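You operate a simulated robot arm through the tools that you are given. There is no shell and no other tool. Be economical: measure what you need, move in short steps, check, and stop when the job is done.

You are at the controls of a simulated two-armed robot. One attempt, no reset.

TASK
Turn the disc tension knob to the middle of the green and wind the yellow bobbin full.
Fine: red toggle into the bobbin's socket; both halves to about the rim mark in firm layers; traverse slide ends up.

The check looks at the end state, three seconds after you hand in, the way a careful person would. Anything else that was tipped, shoved, dropped, spilled or broken makes it a failure.

THE ROBOT
Two 7-joint arms with two-finger parallel grippers on one trunk, on a base that drives. Base frame: it is fixed to the floor where the robot stands at the start and does not move with it; the origin is under the middle of the robot, x ahead of it, y to its left, z up; the surface under the hand at the start is at about z = 800. Lengths are in mm, angles in rad, forces in N, time in s.
The left shoulder is at the start at [50, 209, 1271], the right one opposite. With the tool pointing down near the work surface each hand reaches from about 100 to 880 mm from the robot's upright axis, wherever it stands, measured 20 degrees to its own side. Places, roughly: disc tension knob [500, 0, 900]; red skein ring (17x15x5 cm) [600, -500, 900]; traverse slide [500, 100, 900]; yellow bobbin (8x8x11 cm) [600, 300, 900]. Payload 4.4 kg a hand.
The TCP of each hand is the grasp point between the finger pads, 23 mm short of the fingertips. In the tool frame z runs along the fingers and y along their closing line. The gripper opens to 94 mm. The fingers are 38 mm wide and 10 mm thick; the gripper's body (54 by 96 mm) begins 39 mm behind the TCP.
Orientation is told as [roll, pitch, yaw] about the base's x, y, z axes, in that order, counted from this pose: with the fingers straight down and closing along the base's y, the tool's x points along the base's -x, its y along +y and its z along -z.

THE INTERFACE
- The arms move only by the tool send_rows. It takes "left_deltas", "right_deltas" or both (then of equal length, played together; a hand with none holds still); each is a list of rows, each a list of 7 numbers: the shift along the base's x, y, z in mm, then the turn, a rotation vector about the base's x, y, z in rad, then the gripper command, from -1 (shut) to 1 (fully open), values between in proportion. In form: [[tx, ty, tz, rx, ry, rz, gripper], ...]. A call has 1 to 8 rows; each row shifts and turns the commanded pose from where the row before left it. Rows are played at 5 a second. More than 50 mm and 0.15 rad between two rows, or a gripper value outside its range, and nothing of the call is played. Where a pose cannot be reached the arm comes as near as it can. A force on the tool above 40 N (or 10 N above the force at the start of the call, whichever is more), or a blocked arm, ends the call early, and 0.2 s more pass. Each finger travels about 108 mm/s and halts on what it meets, pressing with about 42 N; the grip force reading is that of the motor and also rises with nothing between the fingers. The clock runs only during rows and for 0.2 s after the last one: add rows that do not move to give the fingers time. The reply holds the time, the measured pose of the TCP, the force on the tool along the base axes, the opening and the grip force, in the units named above and with some noise, with the torque about the TCP (base axes, N m) and any sound that the robot's microphone picked up, and new pictures: "views" is both (left out), scene, wrist or none (wrist: the cameras of the hands that moved).
- Cameras (640 x 400 px; columns grow to the right, rows downward): "scene" is now at [149.5, 20, 1431.6]; the picture's right is [0.26, -0.97, 0.00], its down [-0.65, -0.18, -0.74] and it looks along [0.72, 0.19, -0.67] (base axes); focal length 214 px, centre (320, 200). "left" rides on the left gripper at [86, -16, -74] in its tool frame; the picture's right is [0.18, 0.98, 0.00], its down [-0.58, 0.11, -0.81] and it looks along [-0.79, 0.15, 0.59] (tool axes); focal length 243 px, centre (320, 200). "right" rides on the right gripper at [86, 16, -74] in its tool frame; the picture's right is [-0.18, 0.98, 0.00], its down [-0.58, -0.11, -0.81] and it looks along [-0.79, -0.15, 0.59] (tool axes); focal length 243 px, centre (320, 200). There is no depth. A picture from a camera that has moved, and an enlarged one, comes with that camera's place and axes in the base frame and with its lens.
- slide_trunk(by): slides the trunk up (or, below 0, down) by that many mm; the arms and the scene camera ride with it, the base frame stays. It gives what a move gives, with no picture.
- roll_base(legs): drives the robot by 1 to 6 legs, each [ahead, left, turn to the left] in mm, mm and rad, along the robot's own axes; the way and the turn of a leg run together, so that a leg with both is an arc; at most 1500 mm and 3.142 rad a leg. The arms and the cameras ride along, it lands a little off, and it stops where it bumps. It gives what a move gives, and a new picture of the scene camera.
- pan_tilt(pan, tilt): turns the head with the scene camera to pan (to the left, within 1.396 rad either way) and tilt (down, from -0.506 to 1.204), counted from straight ahead of the robot. It gives what a move gives, and a new picture of the scene camera.
- enlarge(camera, box): a new picture of the part [left, top, right, bottom] of that camera's present view, enlarged. No time passes.
- job_done(): hands the job in; it is judged then, once.

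Work in short steps. Places have to be worked out from the pictures, the camera data and where the tool is seen: move nearer, look again, correct. Check each grasp and each placing, and mend what went wrong. You have 120 turns and 260 pictures in all, those below and enlarged ones among them. Open the grippers and draw the arms clear of the work before you hand the job in, unless the task says otherwise; then end with one line.

The tools are called as a command line: name --argument value ..., lists and objects as JSON in quotes. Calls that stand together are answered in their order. send_rows: Moves the arms, as the interface text tells. Its arguments: {"type":"object","properties":{"left_deltas":{"type":"array"},"right_deltas":{"type":"array"},"views":{"type":"string","enum":["both","scene","wrist","none"]}},"required":[]} The other tools are called the same way: slide_trunk (by) slides the trunk up or down; roll_base (legs) drives the base; pan_tilt (pan, tilt) turns the head that bears the scene camera; enlarge (camera, box) takes an enlarged picture of a part of a camera's view; job_done () hands the job in.

At the start:

```text
time: 0.0
left_position: [376.0, 449.8, 1278.1]
left_tcp_rot: [0.0, 0.0, 0.0]
left_contact_force: [-0.6, -0.3, -0.3]
left_torque: [0.03, -0.01, -0.01]
left_width: 93.9
left_grasp_force: 0.0
right_position: [433.5, 11.7, 1274.1]
right_tcp_rot: [0.001, 0.0, -0.002]
right_contact_force: [1.0, 0.2, -0.5]
right_torque: [-0.01, -0.02, 0.02]
right_width: 94.2
right_grasp_force: 0.2
trunk travel left (down, up): [-350.0, 213.0]
robot x, y, heading: [2.8, 1.3, 0.002]
head pan, tilt: [0.265, 0.733]
```

scene: 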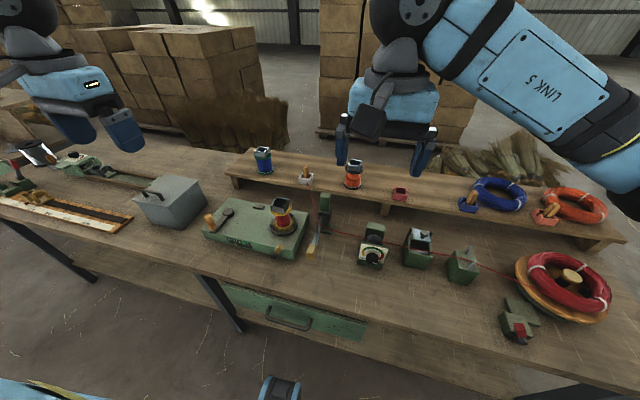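
right: 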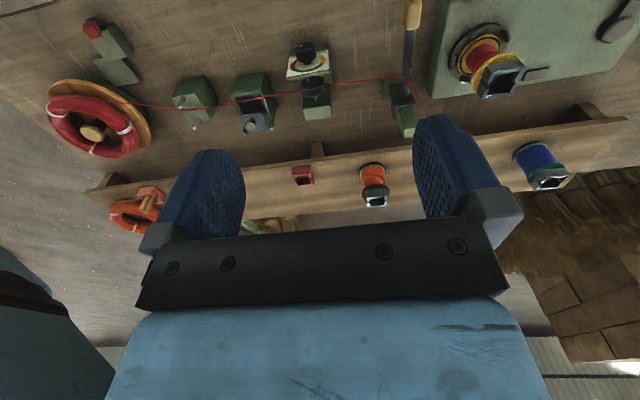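
left: 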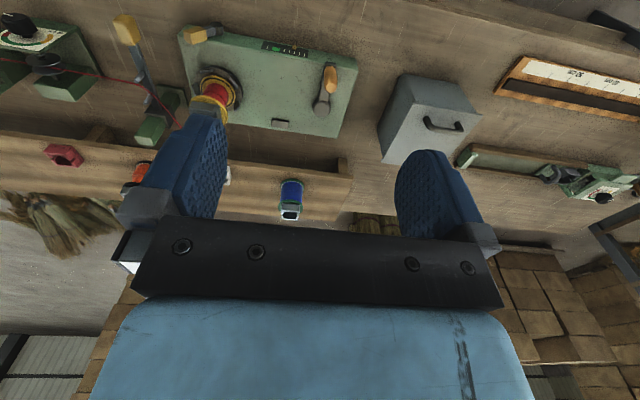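

The scene shows a winding machine with the bobbin and a crank, a traverse lever, a tension knob with a dial, a skein and some spare parts. I'll enlarge the key parts first.

enlarge --camera "scene" --box '[190, 140, 350, 270]'

enlarge --camera "scene" --box '[330, 170, 630, 350]'

enlarge --camera "left" --box '[100, 0, 380, 160]'

enlarge --camera "right" --box '[160, 0, 440, 160]'

```text
3.08 times, centred on (270, 205) of scene
camera zoom: at [149.5, 20.0, 1431.6], right [0.26, -0.97, 0.0], down [-0.65, -0.18, -0.74], along [0.72, 0.19, -0.67], focal length 660 px, centre (474, 185)
```

zoom: 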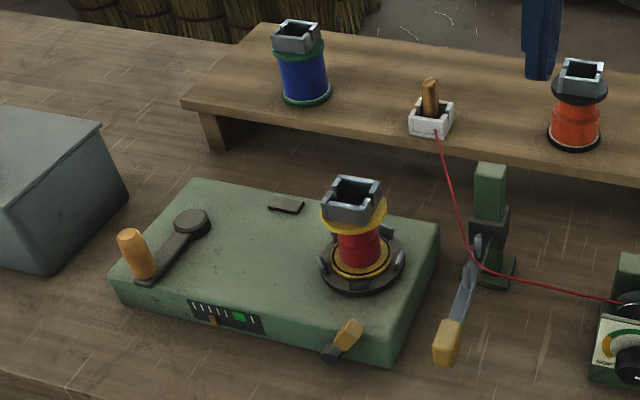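

```text
2.13 times, centred on (480, 260) of scene
camera zoom: at [149.5, 20.0, 1431.6], right [0.26, -0.97, 0.0], down [-0.65, -0.18, -0.74], along [0.72, 0.19, -0.67], focal length 458 px, centre (-21, 72)
```

zoom: 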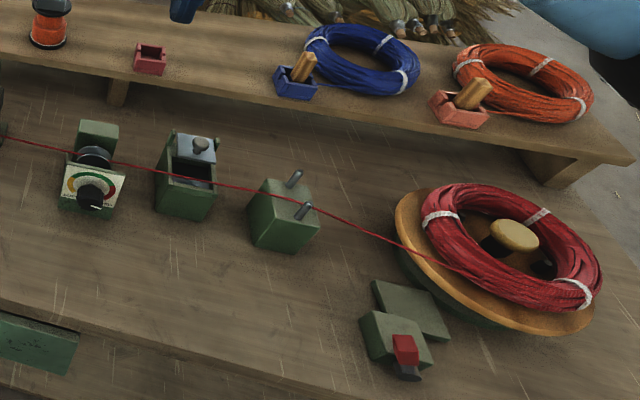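

```text
2.29 times, centred on (240, 80) of left
camera zoom: at [289.1, 432.8, 1353.0], right [-0.18, 0.98, 0.0], down [0.58, 0.11, 0.81], along [0.79, 0.15, -0.59], focal length 555 px, centre (503, 474)
```

zoom: 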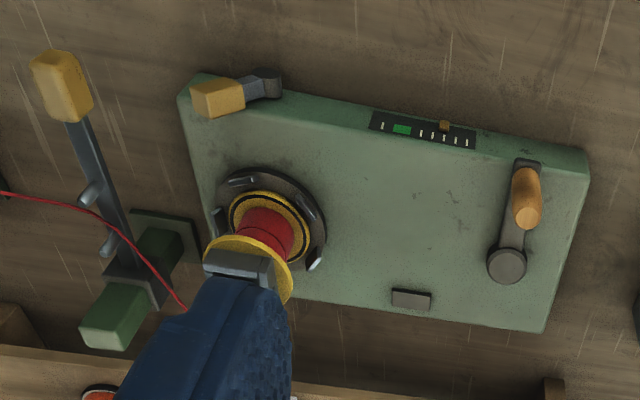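

```text
2.29 times, centred on (300, 80) of right
camera zoom: at [346.5, 27.8, 1347.9], right [0.18, 0.98, 0.0], down [0.58, -0.11, 0.81], along [0.79, -0.15, -0.59], focal length 555 px, centre (366, 474)
```

zoom: 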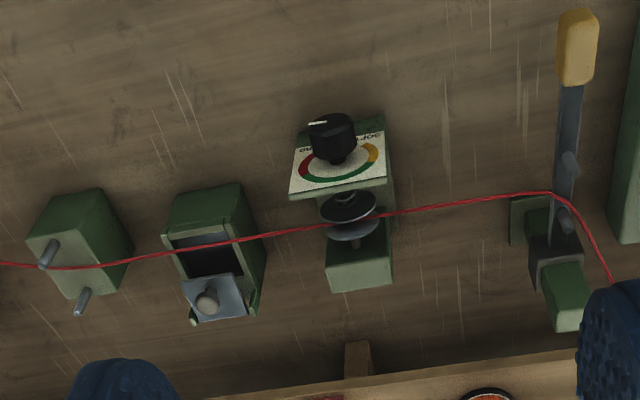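

I'll take closer zooms on the machine, the bobbin, the gauge, the dial and the toggle.

enlarge --camera "scene" --box '[255, 180, 325, 260]'

enlarge --camera "scene" --box '[200, 195, 270, 255]'

enlarge --camera "scene" --box '[350, 215, 400, 275]'

enlarge --camera "scene" --box '[285, 150, 335, 260]'

```text
5.00 times, centred on (290, 220) of scene
camera zoom: at [149.5, 20.0, 1431.6], right [0.26, -0.97, 0.0], down [-0.65, -0.18, -0.74], along [0.72, 0.19, -0.67], focal length 1072 px, centre (470, 100)
```

zoom: 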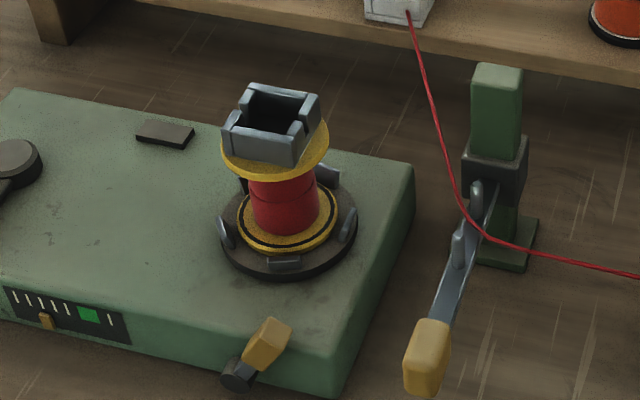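

```text
6.67 times, centred on (235, 225) of scene
camera zoom: at [149.5, 20.0, 1431.6], right [0.26, -0.97, 0.0], down [-0.65, -0.18, -0.74], along [0.72, 0.19, -0.67], focal length 1430 px, centre (887, 33)
```

zoom: 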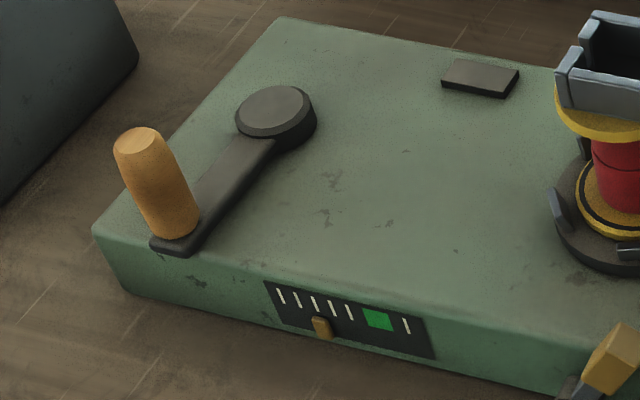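

```text
6.67 times, centred on (375, 245) of scene
camera zoom: at [149.5, 20.0, 1431.6], right [0.26, -0.97, 0.0], down [-0.65, -0.18, -0.74], along [0.72, 0.19, -0.67], focal length 1430 px, centre (-47, -100)
```

zoom: 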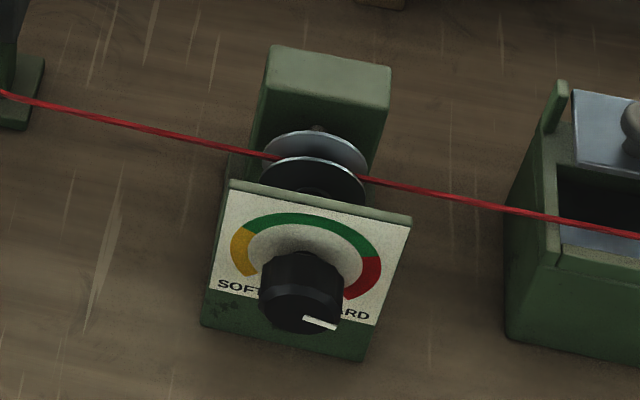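

```text
3.64 times, centred on (310, 205) of scene
camera zoom: at [149.5, 20.0, 1431.6], right [0.26, -0.97, 0.0], down [-0.65, -0.18, -0.74], along [0.72, 0.19, -0.67], focal length 780 px, centre (356, 182)
```

zoom: 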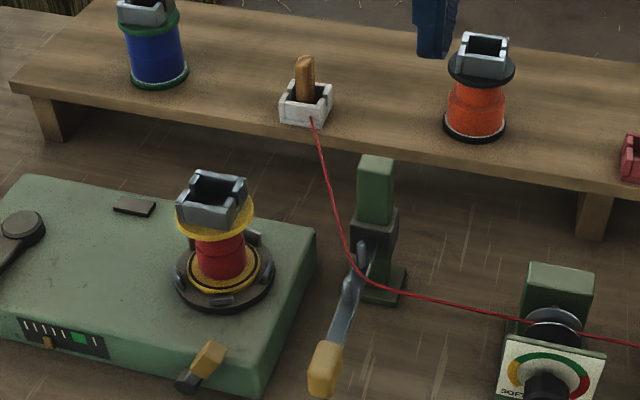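

Next I'll zoom right in on the toggle, the bobbin socket and the skein-side switch.

enlarge --camera "scene" --box '[290, 155, 322, 195]'

enlarge --camera "scene" --box '[264, 190, 304, 240]'

enlarge --camera "scene" --box '[455, 175, 585, 235]'

enlarge --camera "scene" --box '[490, 240, 620, 350]'

enlarge --camera "scene" --box '[0, 120, 220, 240]'

```text
10.00 times, centred on (306, 175) of scene
camera zoom: at [149.5, 20.0, 1431.6], right [0.26, -0.97, 0.0], down [-0.65, -0.18, -0.74], along [0.72, 0.19, -0.67], focal length 2145 px, centre (460, 450)
```

zoom: 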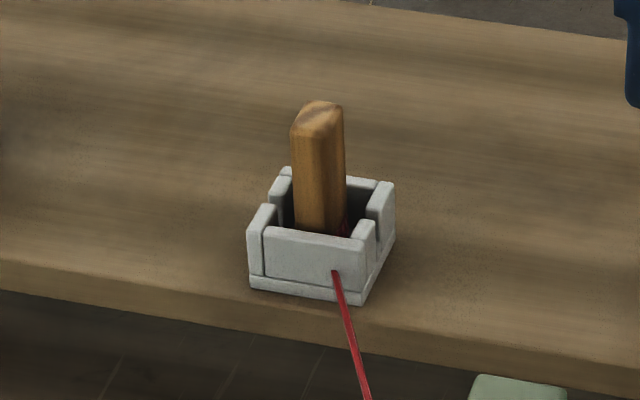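

```text
8.00 times, centred on (284, 215) of scene
camera zoom: at [149.5, 20.0, 1431.6], right [0.26, -0.97, 0.0], down [-0.65, -0.18, -0.74], along [0.72, 0.19, -0.67], focal length 1716 px, centre (608, 80)
```

zoom: 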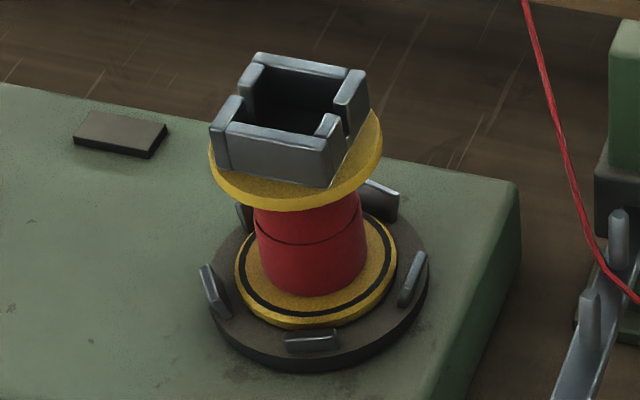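

```text
4.92 times, centred on (520, 205) of scene
camera zoom: at [149.5, 20.0, 1431.6], right [0.26, -0.97, 0.0], down [-0.65, -0.18, -0.74], along [0.72, 0.19, -0.67], focal length 1056 px, centre (-665, 175)
```

zoom: 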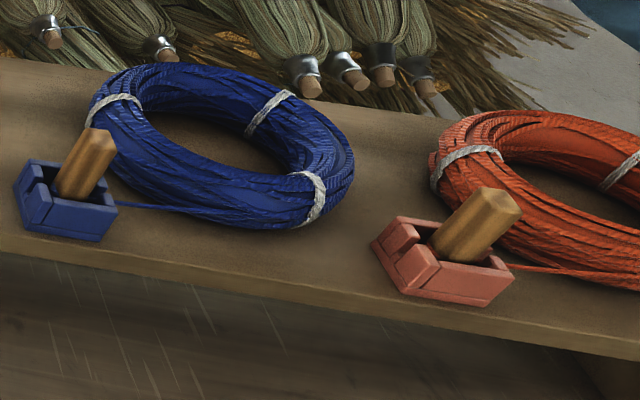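

```text
3.64 times, centred on (555, 295) of scene
camera zoom: at [149.5, 20.0, 1431.6], right [0.26, -0.97, 0.0], down [-0.65, -0.18, -0.74], along [0.72, 0.19, -0.67], focal length 780 px, centre (-534, -146)
```

zoom: 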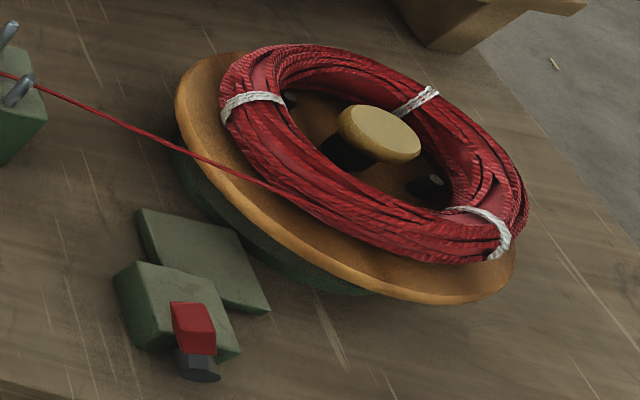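

```text
2.91 times, centred on (110, 180) of scene
camera zoom: at [149.5, 20.0, 1431.6], right [0.26, -0.97, 0.0], down [-0.65, -0.18, -0.74], along [0.72, 0.19, -0.67], focal length 624 px, centre (931, 258)
```

zoom: 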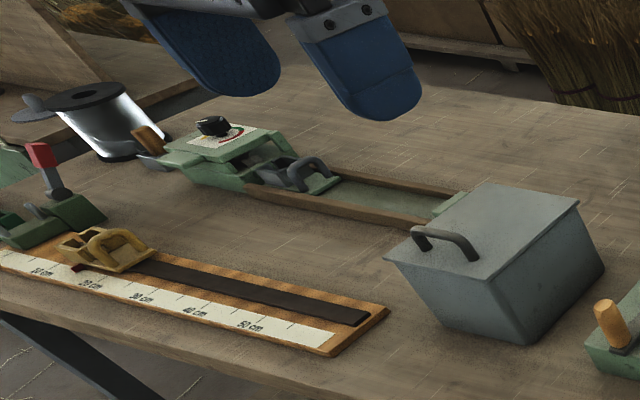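

The red thread's toggle sits in the white dock on the shelf. I'll bring both wrist cameras closer: the right one to the tension dial, the left one to the bobbin.

send_rows --left_deltas '[[13, -26, -28, 0, 0, 0, 1], [13, -26, -28, 0, 0, 0, 1], [13, -26, -28, 0, 0, 0, 1], [13, -26, -28, 0, 0, 0, 1], [13, -26, -28, 0, 0, 0, 1], [13, -26, -28, 0, 0, 0, 1], [13, -26, -28, 0, 0, 0, 1], [0, -26, -28, 0, 0, 0, 1]]' --right_deltas '[[0, -6, -43, 0, 0, 0, 1], [0, -6, -43, 0, 0, 0, 1], [0, -6, -43, 0, 0, 0, 1], [0, -6, -43, 0, 0, 0, 1], [0, -6, -43, 0, 0, 0, 1], [0, -6, -43, 0, 0, 0, 1], [0, -6, -43, 0, 0, 0, 1], [0, -6, -43, 0, 0, 0, 1]]'

```text
time: 1.8
left_position: [467.6, 240.4, 1054.7]
left_tcp_rot: [-0.001, 0.0, 0.0]
left_contact_force: [0.0, 0.7, -0.4]
left_torque: [0.01, -0.02, 0.01]
left_width: 93.8
left_grasp_force: 0.1
right_position: [432.5, -38.1, 929.4]
right_tcp_rot: [0.0, 0.002, 0.001]
right_contact_force: [0.1, 0.1, 0.0]
right_torque: [0.0, -0.03, -0.01]
right_width: 94.0
right_grasp_force: 0.1
trunk travel left (down, up): [-350.0, 213.0]
robot x, y, heading: [-2.2, 0.9, -0.002]
head pan, tilt: [0.265, 0.733]
camera scene: at [151.1, 19.3, 1431.5], right [0.26, -0.97, 0.0], down [-0.65, -0.17, -0.74], along [0.72, 0.2, -0.67], focal length 214 px, centre (320, 200)
camera right: at [346.7, -21.0, 1002.9], right [0.18, 0.98, 0.0], down [0.58, -0.11, 0.81], along [0.79, -0.15, -0.59], focal length 243 px, centre (320, 200)
camera left: at [381.4, 223.0, 1128.6], right [-0.18, 0.98, 0.0], down [0.58, 0.11, 0.81], along [0.79, 0.15, -0.59], focal length 243 px, centre (320, 200)
```

scene: 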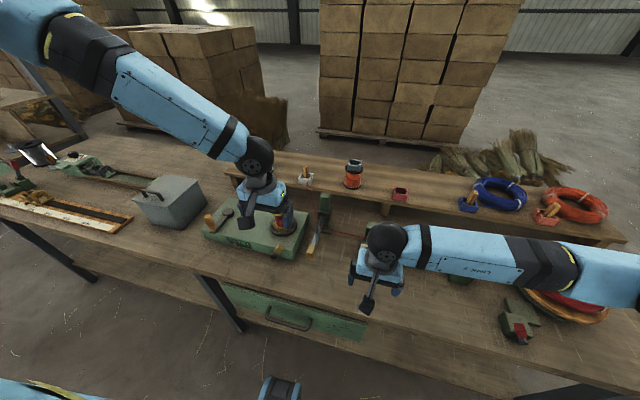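
right: 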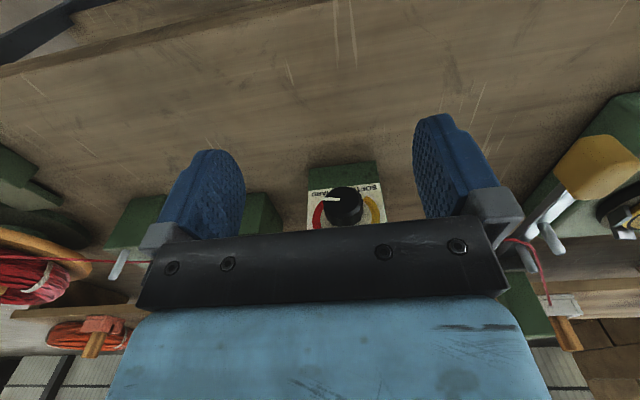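
left: 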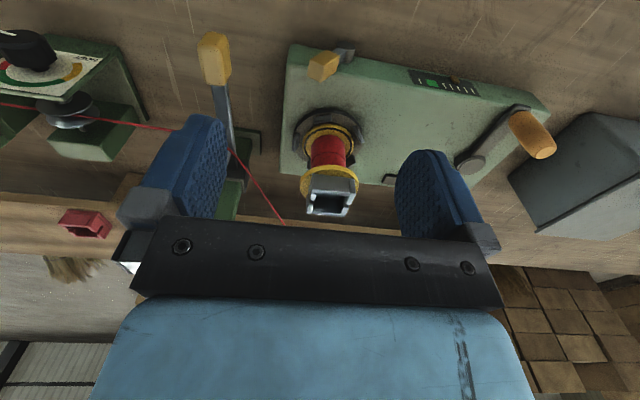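

I'll zoom both wrist cameras on the dial, bobbin and machine from these nearer views.

enlarge --camera "right" --box '[290, 150, 400, 230]'

enlarge --camera "left" --box '[280, 90, 400, 220]'

enlarge --camera "left" --box '[280, 30, 570, 190]'

enlarge --camera "right" --box '[490, 90, 640, 360]'

```text
5.00 times, centred on (345, 190) of right
camera zoom: at [346.7, -21.0, 1002.9], right [0.18, 0.98, 0.0], down [0.58, -0.11, 0.81], along [0.79, -0.15, -0.59], focal length 1213 px, centre (195, 250)
```

zoom: 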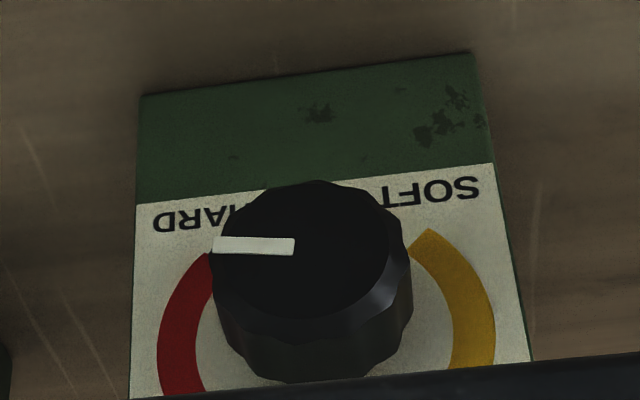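

```text
3.08 times, centred on (340, 155) of left
camera zoom: at [381.4, 223.0, 1128.6], right [-0.18, 0.98, 0.0], down [0.58, 0.11, 0.81], along [0.79, 0.15, -0.59], focal length 746 px, centre (258, 338)
```

zoom: 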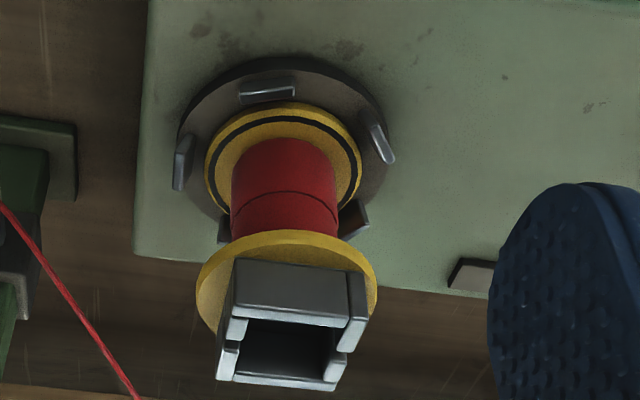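

```text
2.21 times, centred on (425, 110) of left
camera zoom: at [381.4, 223.0, 1128.6], right [-0.18, 0.98, 0.0], down [0.58, 0.11, 0.81], along [0.79, 0.15, -0.59], focal length 535 px, centre (88, 399)
```

zoom: 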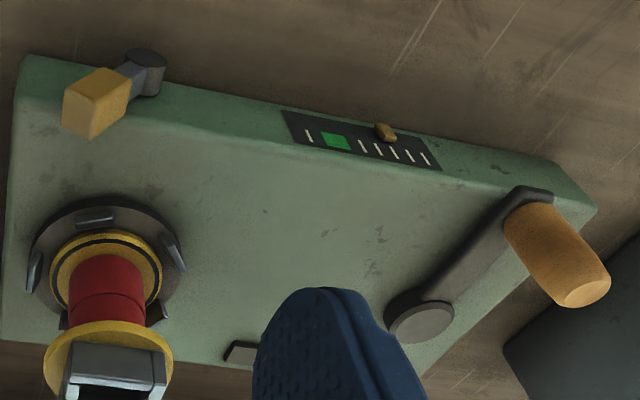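

```text
1.48 times, centred on (565, 225) of right
camera zoom: at [346.7, -21.0, 1002.9], right [0.18, 0.98, 0.0], down [0.58, -0.11, 0.81], along [0.79, -0.15, -0.59], focal length 359 px, centre (-43, 163)
```

zoom: 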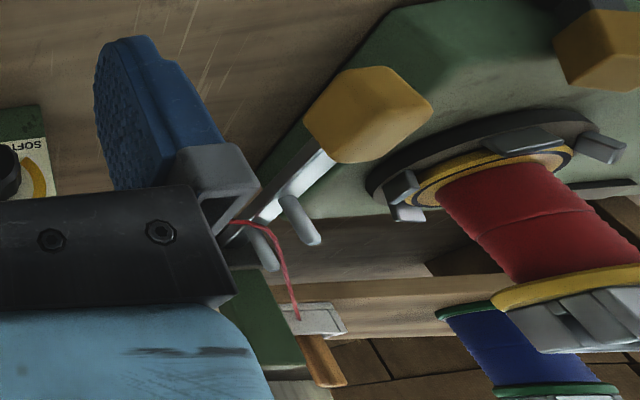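

The dial is partly hidden by the palm. I'll raise the right hand a little and move it back so the camera sees the whole dial face.

send_rows --right_deltas '[[0, 10, 40, 0, 0, 0, 1], [0, 0, 40, 0, 0, 0, 1]]' --views "none"

enlarge --camera "right" --box '[275, 90, 395, 210]'

enlarge --camera "left" --box '[0, 10, 160, 170]'

```text
time: 2.4
left_position: [465.4, 240.6, 1055.5]
left_tcp_rot: [0.0, 0.0, 0.0]
left_contact_force: [0.3, 0.2, 0.7]
left_torque: [0.0, -0.05, 0.02]
left_width: 94.0
left_grasp_force: 0.0
right_position: [432.1, -27.1, 1010.2]
right_tcp_rot: [0.0, -0.002, -0.001]
right_contact_force: [-0.4, 0.5, 0.0]
right_torque: [0.01, -0.02, 0.03]
right_width: 94.1
right_grasp_force: 0.1
trunk travel left (down, up): [-350.0, 213.0]
robot x, y, heading: [0.6, 0.8, 0.002]
head pan, tilt: [0.265, 0.733]
```

```text
3.33 times, centred on (335, 150) of right
camera zoom: at [346.1, -10.6, 1084.0], right [0.18, 0.98, 0.0], down [0.58, -0.11, 0.81], along [0.79, -0.15, -0.59], focal length 809 px, centre (270, 367)
```

zoom: 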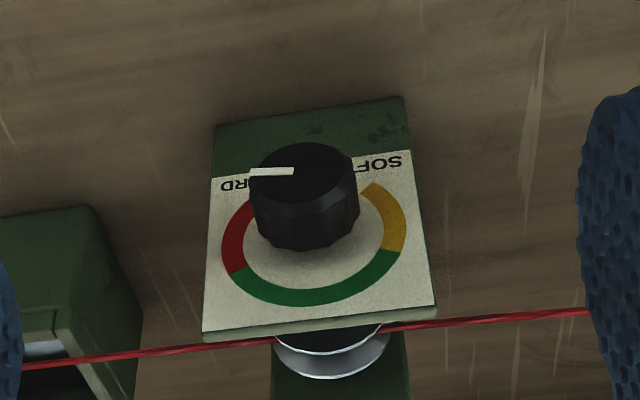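

```text
2.50 times, centred on (80, 90) of left
camera zoom: at [379.8, 223.9, 1129.2], right [-0.18, 0.98, 0.0], down [0.58, 0.11, 0.81], along [0.79, 0.15, -0.59], focal length 606 px, centre (920, 475)
```

zoom: 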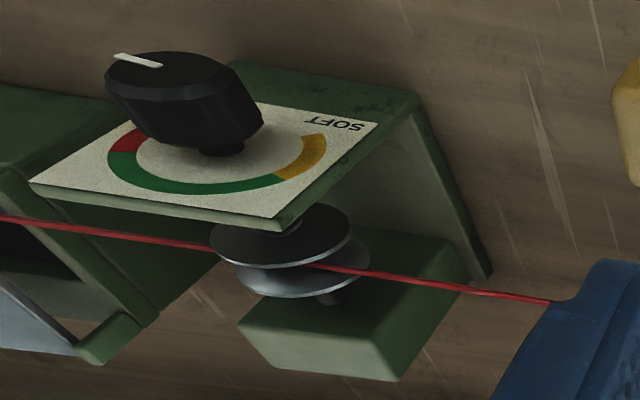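

The panel works out nearly vertical, with its bottom edge at x≈550, z≈837 and its top at z≈915, and the knob face at about (523, -33, 873). Mid-green is straight up, and the pointer now sits at about 3 o'clock or slightly below. I'll turn the right hand to point ahead, with its camera on the robot's right, so one grasp can turn the knob about 100° counter-clockwise.

send_rows --right_deltas '[[-5, 0, 0, -0.0864, -0.0864, 0.0864, 1], [-5, 0, 0, -0.0864, -0.0864, 0.0864, 1], [-5, 0, 0, -0.0864, -0.0864, 0.0864, 1], [-5, 0, 0, -0.0864, -0.0864, 0.0864, 1], [-5, 0, 0, -0.0864, -0.0864, 0.0864, 1], [-5, 0, 0, -0.0864, -0.0864, 0.0864, 1], [-5, 0, 0, -0.0864, -0.0864, 0.0864, 1]]' --views "none"

send_rows --right_deltas '[[-5, 0, 0, -0.0864, -0.0864, 0.0864, 1], [-5, 0, 0, -0.0864, -0.0864, 0.0864, 1], [-5, 0, 0, -0.0864, -0.0864, 0.0864, 1], [-5, 0, 0, -0.0864, -0.0864, 0.0864, 1], [-5, 0, 0, -0.0864, -0.0864, 0.0864, 1], [-5, 0, 0, -0.0864, -0.0864, 0.0864, 1], [-5, 0, 0, -0.0864, -0.0864, 0.0864, 1]]' --views "both"

```text
time: 4.0
left_position: [466.1, 242.5, 1055.3]
left_tcp_rot: [-0.003, 0.0, 0.001]
left_contact_force: [0.5, 0.2, -0.6]
left_torque: [-0.02, 0.0, 0.02]
left_width: 94.1
left_grasp_force: 0.1
right_position: [396.8, -26.2, 1009.9]
right_tcp_rot: [-0.789, -0.341, 0.786]
right_contact_force: [0.4, -1.1, -0.4]
right_torque: [0.01, -0.02, 0.01]
right_width: 94.1
right_grasp_force: 0.1
trunk travel left (down, up): [-350.0, 213.0]
robot x, y, heading: [0.8, 2.2, -0.003]
head pan, tilt: [0.265, 0.733]
```

```text
time: 5.6
left_position: [466.9, 241.9, 1054.7]
left_tcp_rot: [0.001, 0.0, -0.001]
left_contact_force: [1.3, 0.1, -0.6]
left_torque: [-0.02, -0.01, -0.01]
left_width: 93.7
left_grasp_force: 0.1
right_position: [415.9, -27.6, 1031.3]
right_tcp_rot: [-1.565, 0.003, 1.573]
right_contact_force: [-0.1, 0.1, -0.2]
right_torque: [0.0, 0.0, 0.01]
right_width: 93.9
right_grasp_force: 0.2
right hand out of reach, approached as far as the arm can: row 6, 7
trunk travel left (down, up): [-350.0, 213.0]
robot x, y, heading: [-2.8, -0.3, 0.004]
head pan, tilt: [0.265, 0.733]
camera scene: at [149.7, 19.9, 1431.5], right [0.26, -0.97, 0.0], down [-0.65, -0.18, -0.74], along [0.72, 0.19, -0.67], focal length 214 px, centre (320, 200)
camera right: at [341.6, -114.1, 1014.9], right [-0.01, 0.18, -0.98], down [-0.81, 0.58, 0.11], along [0.59, 0.79, 0.14], focal length 243 px, centre (320, 200)
```

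scene: 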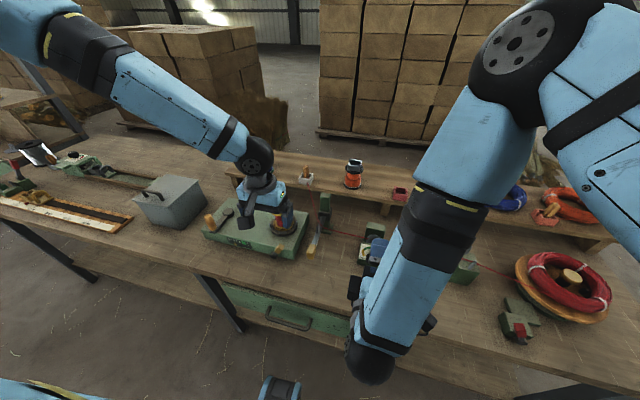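
right: 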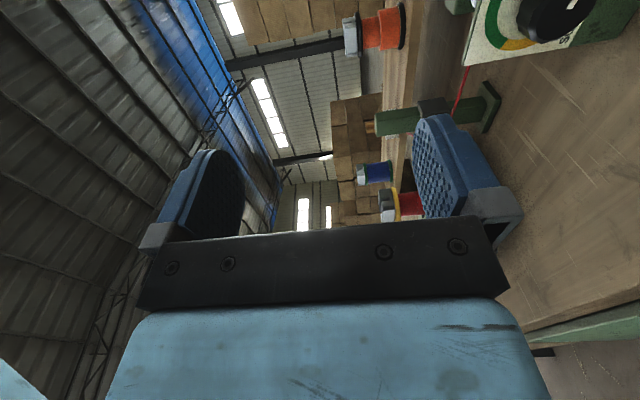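

The forward-pointing orientation is reached. Now I'll bring the hand down in front of the knob, still well short of it.

send_rows --right_deltas '[[10, -1, -40, 0, 0, 0, 1], [10, -1, -40, 0, 0, 0, 1], [10, -1, -40, 0, 0, 0, 1], [10, -2, -38, 0, 0, 0, 1]]' --views "both"

```text
time: 6.6
left_position: [466.7, 243.2, 1053.5]
left_tcp_rot: [-0.001, 0.001, 0.001]
left_contact_force: [0.7, -0.4, 0.9]
left_torque: [-0.01, 0.0, 0.02]
left_width: 94.0
left_grasp_force: 0.0
right_position: [466.1, 26.4, 930.4]
right_tcp_rot: [-1.565, 0.002, 1.562]
right_contact_force: [0.9, -0.7, -0.6]
right_torque: [0.01, 0.0, 0.02]
right_width: 93.9
right_grasp_force: 0.0
right hand out of reach, approached as far as the arm can: row 1, 2, 3, 4
trunk travel left (down, up): [-350.0, 213.0]
robot x, y, heading: [-2.6, -0.6, -0.001]
head pan, tilt: [0.265, 0.733]
camera scene: at [149.1, 21.6, 1431.6], right [0.26, -0.96, 0.0], down [-0.65, -0.18, -0.74], along [0.72, 0.19, -0.67], focal length 214 px, centre (320, 200)
camera right: at [390.6, -60.0, 913.3], right [0.0, 0.18, -0.98], down [-0.8, 0.59, 0.11], along [0.6, 0.79, 0.14], focal length 243 px, centre (320, 200)
```

scene: 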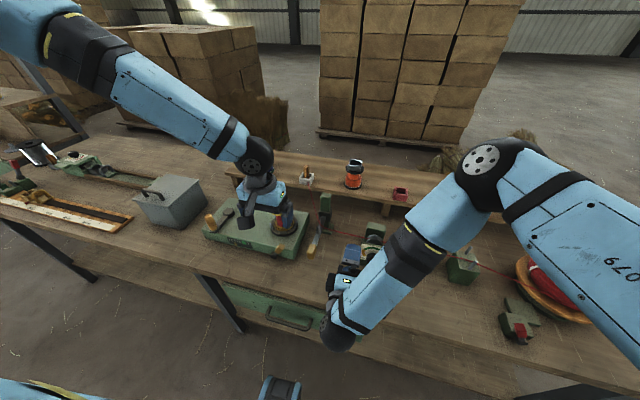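
right: 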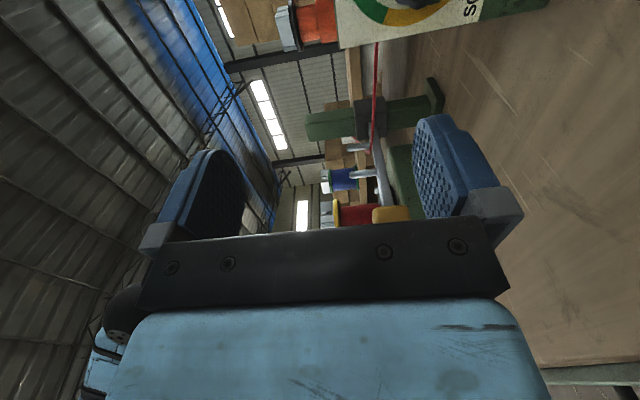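

The pose is too close to the robot for the arm. I'll roll the base back 160 mm, which moves the hands away from the work, and then extend.

roll_base --legs '[[-160, 0, 0]]'

send_rows --right_deltas '[[0, 0, 0, 0, 0, 0, 1]]' --views "none"

```text
time: 8.0
left_position: [306.5, 241.6, 1055.4]
left_tcp_rot: [-0.002, 0.001, -0.002]
left_contact_force: [0.1, 1.1, 0.1]
left_torque: [0.01, -0.01, -0.01]
left_width: 94.0
left_grasp_force: 0.0
right_position: [307.0, 24.7, 929.5]
right_tcp_rot: [-1.566, 0.0, 1.565]
right_contact_force: [0.3, 0.4, -0.3]
right_torque: [0.0, -0.05, 0.02]
right_width: 93.9
right_grasp_force: 0.1
trunk travel left (down, up): [-350.0, 213.0]
robot x, y, heading: [-158.2, 0.7, -0.002]
head pan, tilt: [0.265, 0.733]
camera scene: at [-10.2, 20.1, 1431.6], right [0.26, -0.97, 0.0], down [-0.65, -0.17, -0.74], along [0.72, 0.19, -0.67], focal length 214 px, centre (320, 200)
```

scene: 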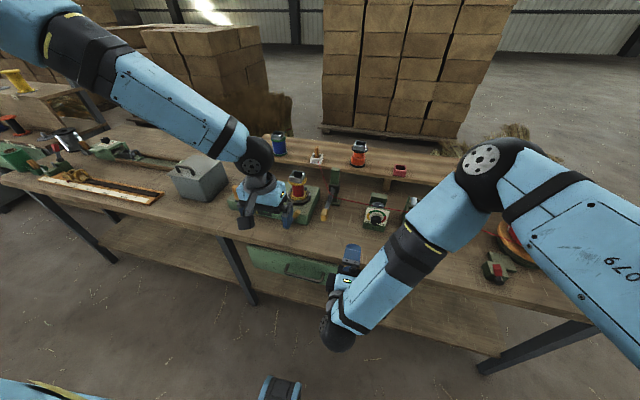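

```text
time: 8.4
left_position: [308.2, 240.9, 1054.7]
left_tcp_rot: [0.001, -0.001, -0.001]
left_contact_force: [-0.7, 0.1, 0.4]
left_torque: [-0.05, 0.02, -0.02]
left_width: 93.9
left_grasp_force: 0.0
right_position: [307.1, 24.3, 929.0]
right_tcp_rot: [-1.566, 0.0, 1.564]
right_contact_force: [-0.3, -0.3, -0.6]
right_torque: [-0.02, 0.03, 0.02]
right_width: 94.2
right_grasp_force: 0.0
trunk travel left (down, up): [-350.0, 213.0]
robot x, y, heading: [-155.8, 1.4, -0.0]
head pan, tilt: [0.265, 0.733]
```

I'll extend the right hand to the knob's axis height, about 30 mm short of the knob.

send_rows --right_deltas '[[40, -14, -14, 0, 0, 0, 1], [40, -14, -14, 0, 0, 0, 1], [40, -14, -14, 0, 0, 0, 1], [40, -15, -13, 0, 0, 0, 1]]' --views "scene"

enlarge --camera "scene" --box '[320, 180, 440, 300]'

enlarge --camera "right" --box '[200, 0, 640, 240]'

```text
time: 9.4
left_position: [308.3, 241.1, 1053.7]
left_tcp_rot: [-0.001, 0.0, -0.001]
left_contact_force: [0.9, 0.2, 0.8]
left_torque: [0.0, 0.03, -0.01]
left_width: 93.9
left_grasp_force: 0.1
right_position: [442.3, 39.0, 951.2]
right_tcp_rot: [-1.555, -0.001, 1.55]
right_contact_force: [0.1, 0.3, 0.0]
right_torque: [-0.01, 0.0, 0.04]
right_width: 94.0
right_grasp_force: 0.1
right hand out of reach, approached as far as the arm can: row 1, 2, 3, 4
trunk travel left (down, up): [-350.0, 213.0]
robot x, y, heading: [-160.4, 0.9, 0.002]
head pan, tilt: [0.265, 0.733]
camera scene: at [-9.3, 19.9, 1431.5], right [0.26, -0.97, 0.0], down [-0.65, -0.17, -0.74], along [0.72, 0.19, -0.67], focal length 214 px, centre (320, 200)
```

scene: 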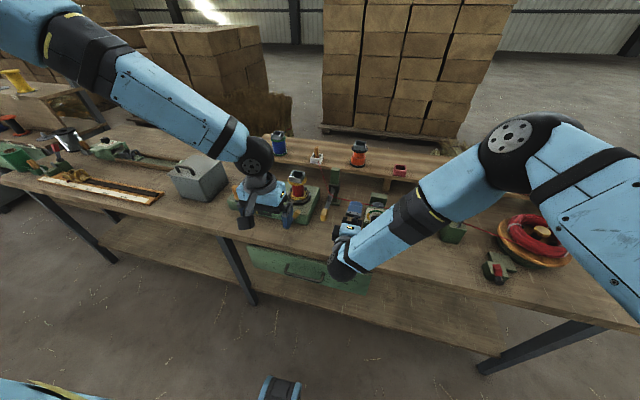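

```text
3.33 times, centred on (380, 240) of scene
camera zoom: at [-9.3, 19.9, 1431.5], right [0.26, -0.97, 0.0], down [-0.65, -0.17, -0.74], along [0.72, 0.19, -0.67], focal length 715 px, centre (120, 67)
```

zoom: 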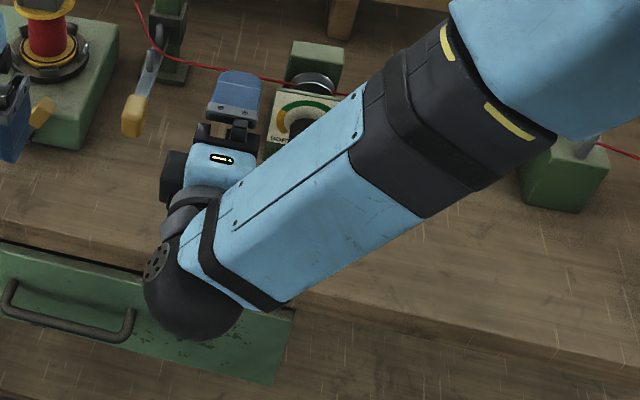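

```text
1.45 times, centred on (420, 120) of right
camera zoom: at [366.5, -44.7, 935.0], right [-0.01, 0.18, -0.98], down [-0.79, 0.6, 0.12], along [0.61, 0.78, 0.14], focal length 353 px, centre (174, 316)
```

zoom: 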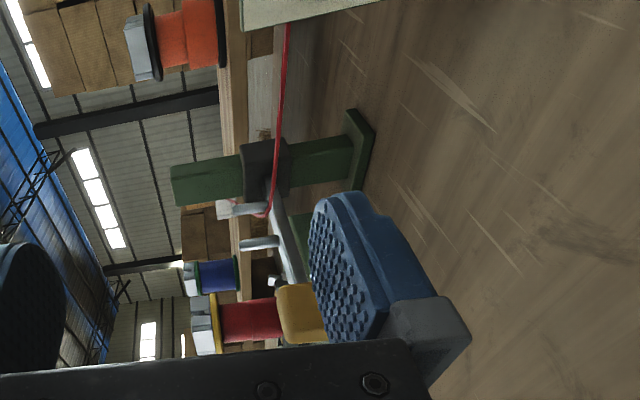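

The wrist is at a joint limit because the arm is too folded. I'll roll back another 200 mm so the forearm points forward.

roll_base --legs '[[-200, 0, 0]]'

send_rows --right_deltas '[[40, -12, -13, 0, 0, 0, 1], [40, -12, -13, 0, 0, 0, 1], [40, -12, -13, 0, 0, 0, 1], [40, -12, -13, 0, 0, 0, 1], [40, -12, -13, 0, 0, 0, 1], [28, -12, -13, 0, 0, 0, 1]]' --views "scene"

```text
time: 11.0
left_position: [106.9, 242.3, 1054.8]
left_tcp_rot: [0.0, -0.001, -0.001]
left_contact_force: [0.3, -1.6, -0.2]
left_torque: [0.01, -0.03, 0.01]
left_width: 93.9
left_grasp_force: 0.0
right_position: [241.8, 40.6, 950.9]
right_tcp_rot: [-1.558, 0.001, 1.55]
right_contact_force: [-0.1, -0.3, -0.5]
right_torque: [0.0, 0.01, -0.01]
right_width: 94.2
right_grasp_force: 0.1
trunk travel left (down, up): [-350.0, 213.0]
robot x, y, heading: [-363.5, -3.2, -0.003]
head pan, tilt: [0.265, 0.733]
camera scene: at [-210.0, 20.1, 1431.6], right [0.26, -0.96, 0.0], down [-0.65, -0.18, -0.74], along [0.72, 0.19, -0.67], focal length 214 px, centre (320, 200)
```

scene: 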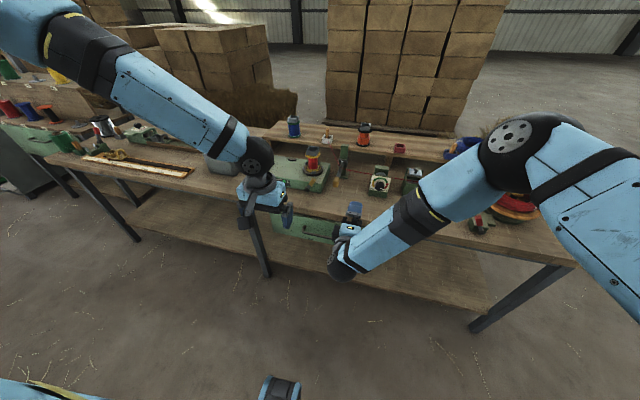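

```text
time: 12.4
left_position: [107.7, 241.5, 1054.5]
left_tcp_rot: [0.001, 0.001, 0.001]
left_contact_force: [-0.4, -0.2, 0.7]
left_torque: [0.04, -0.02, -0.01]
left_width: 94.1
left_grasp_force: 0.0
right_position: [447.2, 60.0, 967.2]
right_tcp_rot: [-1.538, 0.001, 1.531]
right_contact_force: [-0.2, -0.2, 0.9]
right_torque: [0.0, 0.0, 0.01]
right_width: 93.9
right_grasp_force: 0.0
right hand out of reach, approached as far as the arm can: row 1, 2, 3, 4, 5, 6
trunk travel left (down, up): [-350.0, 213.0]
robot x, y, heading: [-362.1, -0.5, -0.003]
head pan, tilt: [0.265, 0.733]
camera scene: at [-209.3, 20.1, 1431.5], right [0.26, -0.96, 0.0], down [-0.65, -0.18, -0.74], along [0.72, 0.19, -0.67], focal length 214 px, centre (320, 200)
```

scene: 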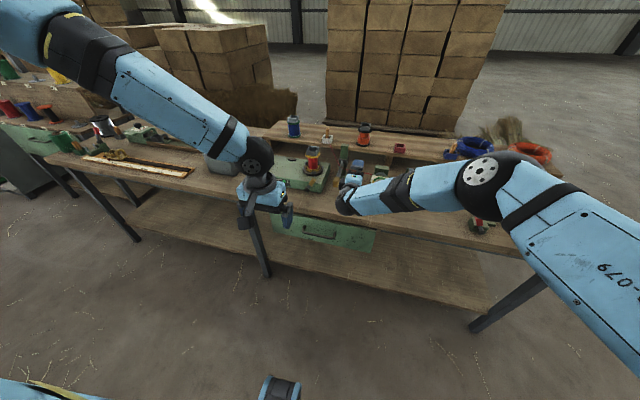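

A horizontal approach doesn't suit this arm. I'll instead pinch the knob from above and turn it with two strokes of hand tilt about x, working from the right side. First I'll bring the hand back to pointing down and retract it.

send_rows --right_deltas '[[-15, -5, 10, 0.0864, 0.0864, -0.0864, 1], [-15, -5, 10, 0.0864, 0.0864, -0.0864, 1], [-15, -5, 10, 0.0864, 0.0864, -0.0864, 1], [-15, -5, 10, 0.0864, 0.0864, -0.0864, 1], [-15, -5, 10, 0.0864, 0.0864, -0.0864, 1], [-15, -5, 10, 0.0864, 0.0864, -0.0864, 1], [-15, -5, 10, 0.0864, 0.0864, -0.0864, 1]]' --views "none"

send_rows --right_deltas '[[-5, -5, 10, 0.0864, 0.0864, -0.0864, 1], [-5, -5, 10, 0.0864, 0.0864, -0.0864, 1], [-5, -5, 10, 0.0864, 0.0864, -0.0864, 1], [-5, -5, 10, 0.0864, 0.0864, -0.0864, 1], [-5, -5, 10, 0.0864, 0.0864, -0.0864, 1], [-5, -5, 10, 0.0864, 0.0864, -0.0864, 1], [-5, -5, 10, 0.0864, 0.0864, -0.0864, 1]]' --views "none"

```text
time: 14.0
left_position: [107.0, 241.1, 1056.3]
left_tcp_rot: [0.001, -0.001, 0.0]
left_contact_force: [0.0, 1.0, 0.5]
left_torque: [0.02, -0.02, -0.01]
left_width: 93.9
left_grasp_force: 0.0
right_position: [339.8, 25.2, 1040.0]
right_tcp_rot: [-0.763, -0.324, 0.768]
right_contact_force: [0.3, -0.1, -0.5]
right_torque: [0.02, 0.02, -0.05]
right_width: 93.8
right_grasp_force: 0.1
trunk travel left (down, up): [-350.0, 213.0]
robot x, y, heading: [-360.1, -1.4, 0.001]
head pan, tilt: [0.265, 0.733]
```

```text
time: 15.6
left_position: [107.1, 240.1, 1055.4]
left_tcp_rot: [0.001, 0.0, 0.0]
left_contact_force: [0.4, -0.7, -0.1]
left_torque: [-0.03, 0.04, -0.01]
left_width: 93.9
left_grasp_force: 0.1
right_position: [306.0, -10.8, 1109.2]
right_tcp_rot: [0.015, 0.023, 0.0]
right_contact_force: [-0.1, -0.1, -0.6]
right_torque: [0.01, 0.0, -0.01]
right_width: 94.0
right_grasp_force: 0.1
trunk travel left (down, up): [-350.0, 213.0]
robot x, y, heading: [-356.7, 1.0, 0.002]
head pan, tilt: [0.265, 0.733]
```

The hand is back to pointing down. I'll roll forward 260 mm and then tilt the hand by +0.87 about x, above and to the right of the knob.

roll_base --legs '[[260, 0, 0]]'

send_rows --right_deltas '[[-7, -16, -18, 0.142, -0.004, 0, 1], [-7, -16, -18, 0.142, -0.004, 0, 1], [-7, -16, -18, 0.142, -0.004, 0, 1], [-7, -16, -18, 0.142, -0.004, 0, 1], [-7, -17, -18, 0.142, -0.004, 0, 1], [-7, -17, -18, 0.142, -0.003, 0, 1]]' --views "both"

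```text
time: 17.5
left_position: [365.2, 241.5, 1054.9]
left_tcp_rot: [-0.001, -0.002, 0.001]
left_contact_force: [-0.6, 0.4, -0.2]
left_torque: [-0.01, 0.02, 0.0]
left_width: 93.9
left_grasp_force: 0.0
right_position: [564.3, -8.2, 1109.2]
right_tcp_rot: [0.015, 0.022, 0.001]
right_contact_force: [0.0, -0.8, -0.5]
right_torque: [0.0, -0.02, -0.01]
right_width: 94.0
right_grasp_force: 0.1
trunk travel left (down, up): [-350.0, 213.0]
robot x, y, heading: [-102.6, 0.7, 0.008]
head pan, tilt: [0.265, 0.733]
camera scene: at [48.3, 20.4, 1431.6], right [0.26, -0.96, 0.0], down [-0.65, -0.18, -0.74], along [0.72, 0.2, -0.67], focal length 214 px, centre (320, 200)
```

scene: 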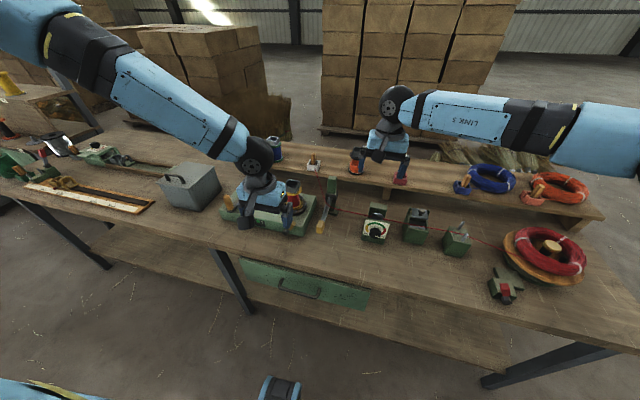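

```text
time: 18.9
left_position: [366.1, 241.0, 1054.9]
left_tcp_rot: [0.001, 0.0, 0.001]
left_contact_force: [-0.1, 0.0, -0.8]
left_torque: [0.01, 0.01, 0.01]
left_width: 93.9
left_grasp_force: 0.1
right_position: [522.8, -107.6, 1001.3]
right_tcp_rot: [0.871, -0.01, 0.008]
right_contact_force: [0.0, 0.0, -0.6]
right_torque: [-0.03, 0.01, -0.01]
right_width: 94.1
right_grasp_force: 0.1
trunk travel left (down, up): [-350.0, 213.0]
robot x, y, heading: [-102.0, 2.9, 0.004]
head pan, tilt: [0.265, 0.733]
camera scene: at [48.4, 18.8, 1431.7], right [0.26, -0.96, 0.0], down [-0.65, -0.17, -0.74], along [0.72, 0.2, -0.67], focal length 214 px, centre (320, 200)
camera right: at [436.0, -154.9, 1059.9], right [0.17, 0.63, 0.75], down [0.58, -0.68, 0.44], along [0.79, 0.36, -0.49], focal length 243 px, centre (320, 200)
```

scene: 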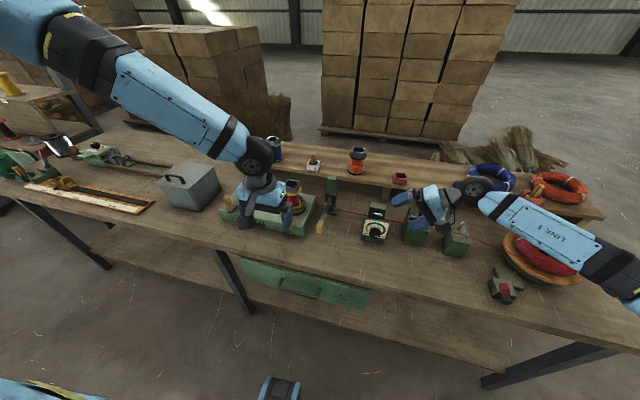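
right: 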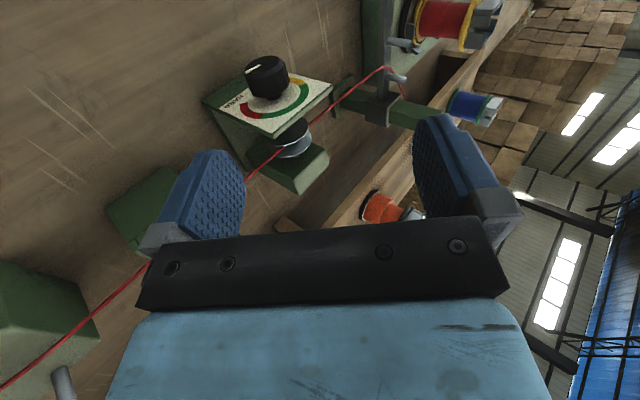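

Good pose. I'll zoom in to refine the knob axis and panel tilt from this new angle.

enlarge --camera "right" --box '[190, 30, 350, 200]'

enlarge --camera "scene" --box '[350, 195, 410, 255]'

```text
2.35 times, centred on (270, 115) of right
camera zoom: at [436.0, -154.9, 1059.9], right [0.17, 0.63, 0.75], down [0.58, -0.68, 0.44], along [0.79, 0.36, -0.49], focal length 571 px, centre (438, 400)
```

zoom: 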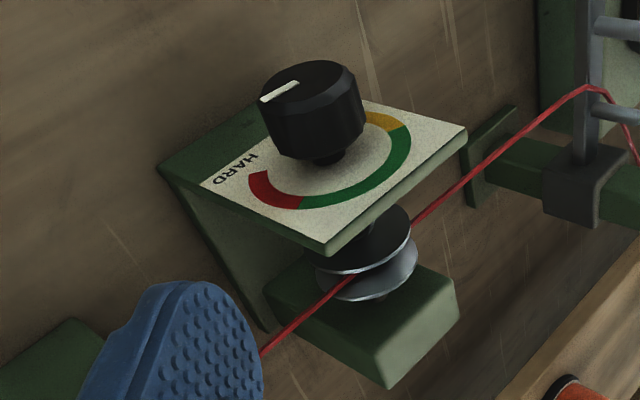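

```text
6.67 times, centred on (380, 225) of scene
camera zoom: at [48.4, 18.8, 1431.7], right [0.26, -0.96, 0.0], down [-0.65, -0.17, -0.74], along [0.72, 0.2, -0.67], focal length 1430 px, centre (-80, 33)
```

zoom: 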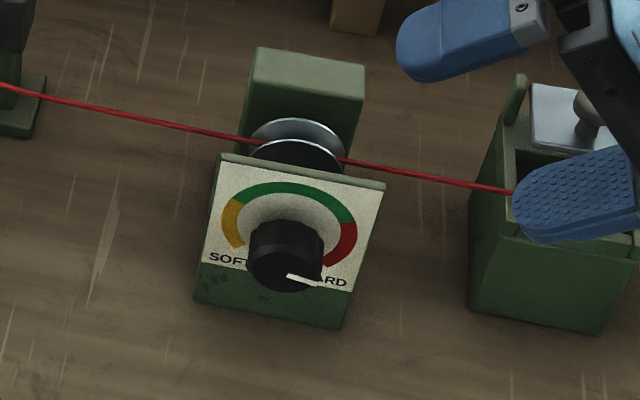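

This view confirms the panel is vertical and the knob centre is near (537, -33, 874). I'll approach along the tilted finger line and close on the knob.

send_rows --right_deltas '[[1, 3, -35, 0, 0, 0, 1], [1, 2, -34, 0, 0, 0, 0.3], [0, 23, -19, 0, 0, 0, 0.3], [0, 23, -19, 0, 0, 0, 0.3], [0, 23, -20, 0, 0, 0, 0.3]]' --views "both"

enlarge --camera "scene" --box '[350, 195, 410, 255]'

```text
time: 20.1
left_position: [364.6, 241.2, 1055.5]
left_tcp_rot: [0.001, 0.001, 0.0]
left_contact_force: [0.6, 0.5, -0.3]
left_torque: [-0.02, 0.03, -0.07]
left_width: 93.8
left_grasp_force: 0.0
right_position: [524.5, -40.8, 880.2]
right_tcp_rot: [0.868, -0.009, 0.005]
right_contact_force: [-10.8, -12.2, 10.3]
right_torque: [0.07, -0.69, -0.77]
right_width: 61.3
right_grasp_force: 0.0
trunk travel left (down, up): [-350.0, 213.0]
robot x, y, heading: [-103.8, 1.8, -0.002]
head pan, tilt: [0.265, 0.733]
stopped in row 5 (right hand): the force on the tool passed its limit at 99 N (the readings are from after the stop); the commanded pose is now the measured one
camera scene: at [47.9, 19.6, 1431.7], right [0.26, -0.97, 0.0], down [-0.65, -0.17, -0.74], along [0.72, 0.19, -0.67], focal length 214 px, centre (320, 200)
camera right: at [439.3, -87.7, 940.2], right [0.17, 0.64, 0.75], down [0.58, -0.68, 0.44], along [0.8, 0.36, -0.49], focal length 243 px, centre (320, 200)
```

scene: 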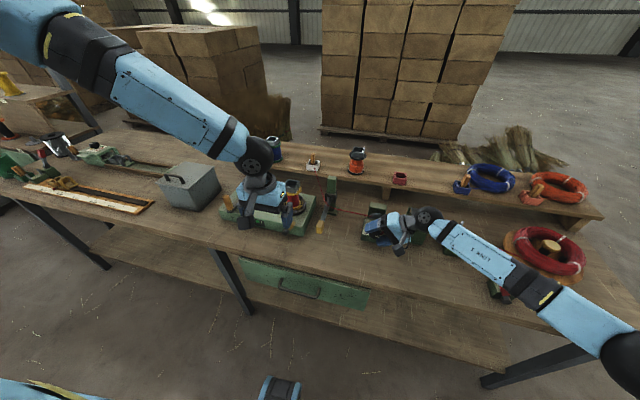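
right: 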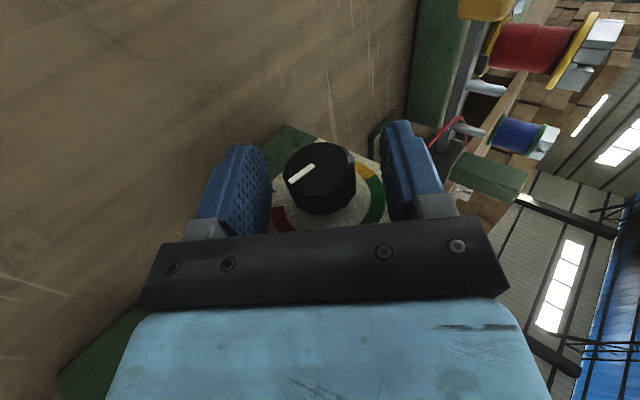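

```text
6.67 times, centred on (380, 225) of scene
camera zoom: at [47.9, 19.6, 1431.7], right [0.26, -0.97, 0.0], down [-0.65, -0.17, -0.74], along [0.72, 0.19, -0.67], focal length 1430 px, centre (-80, 33)
```

zoom: 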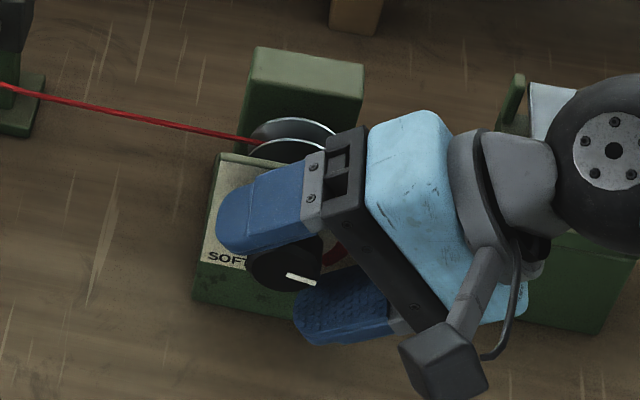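

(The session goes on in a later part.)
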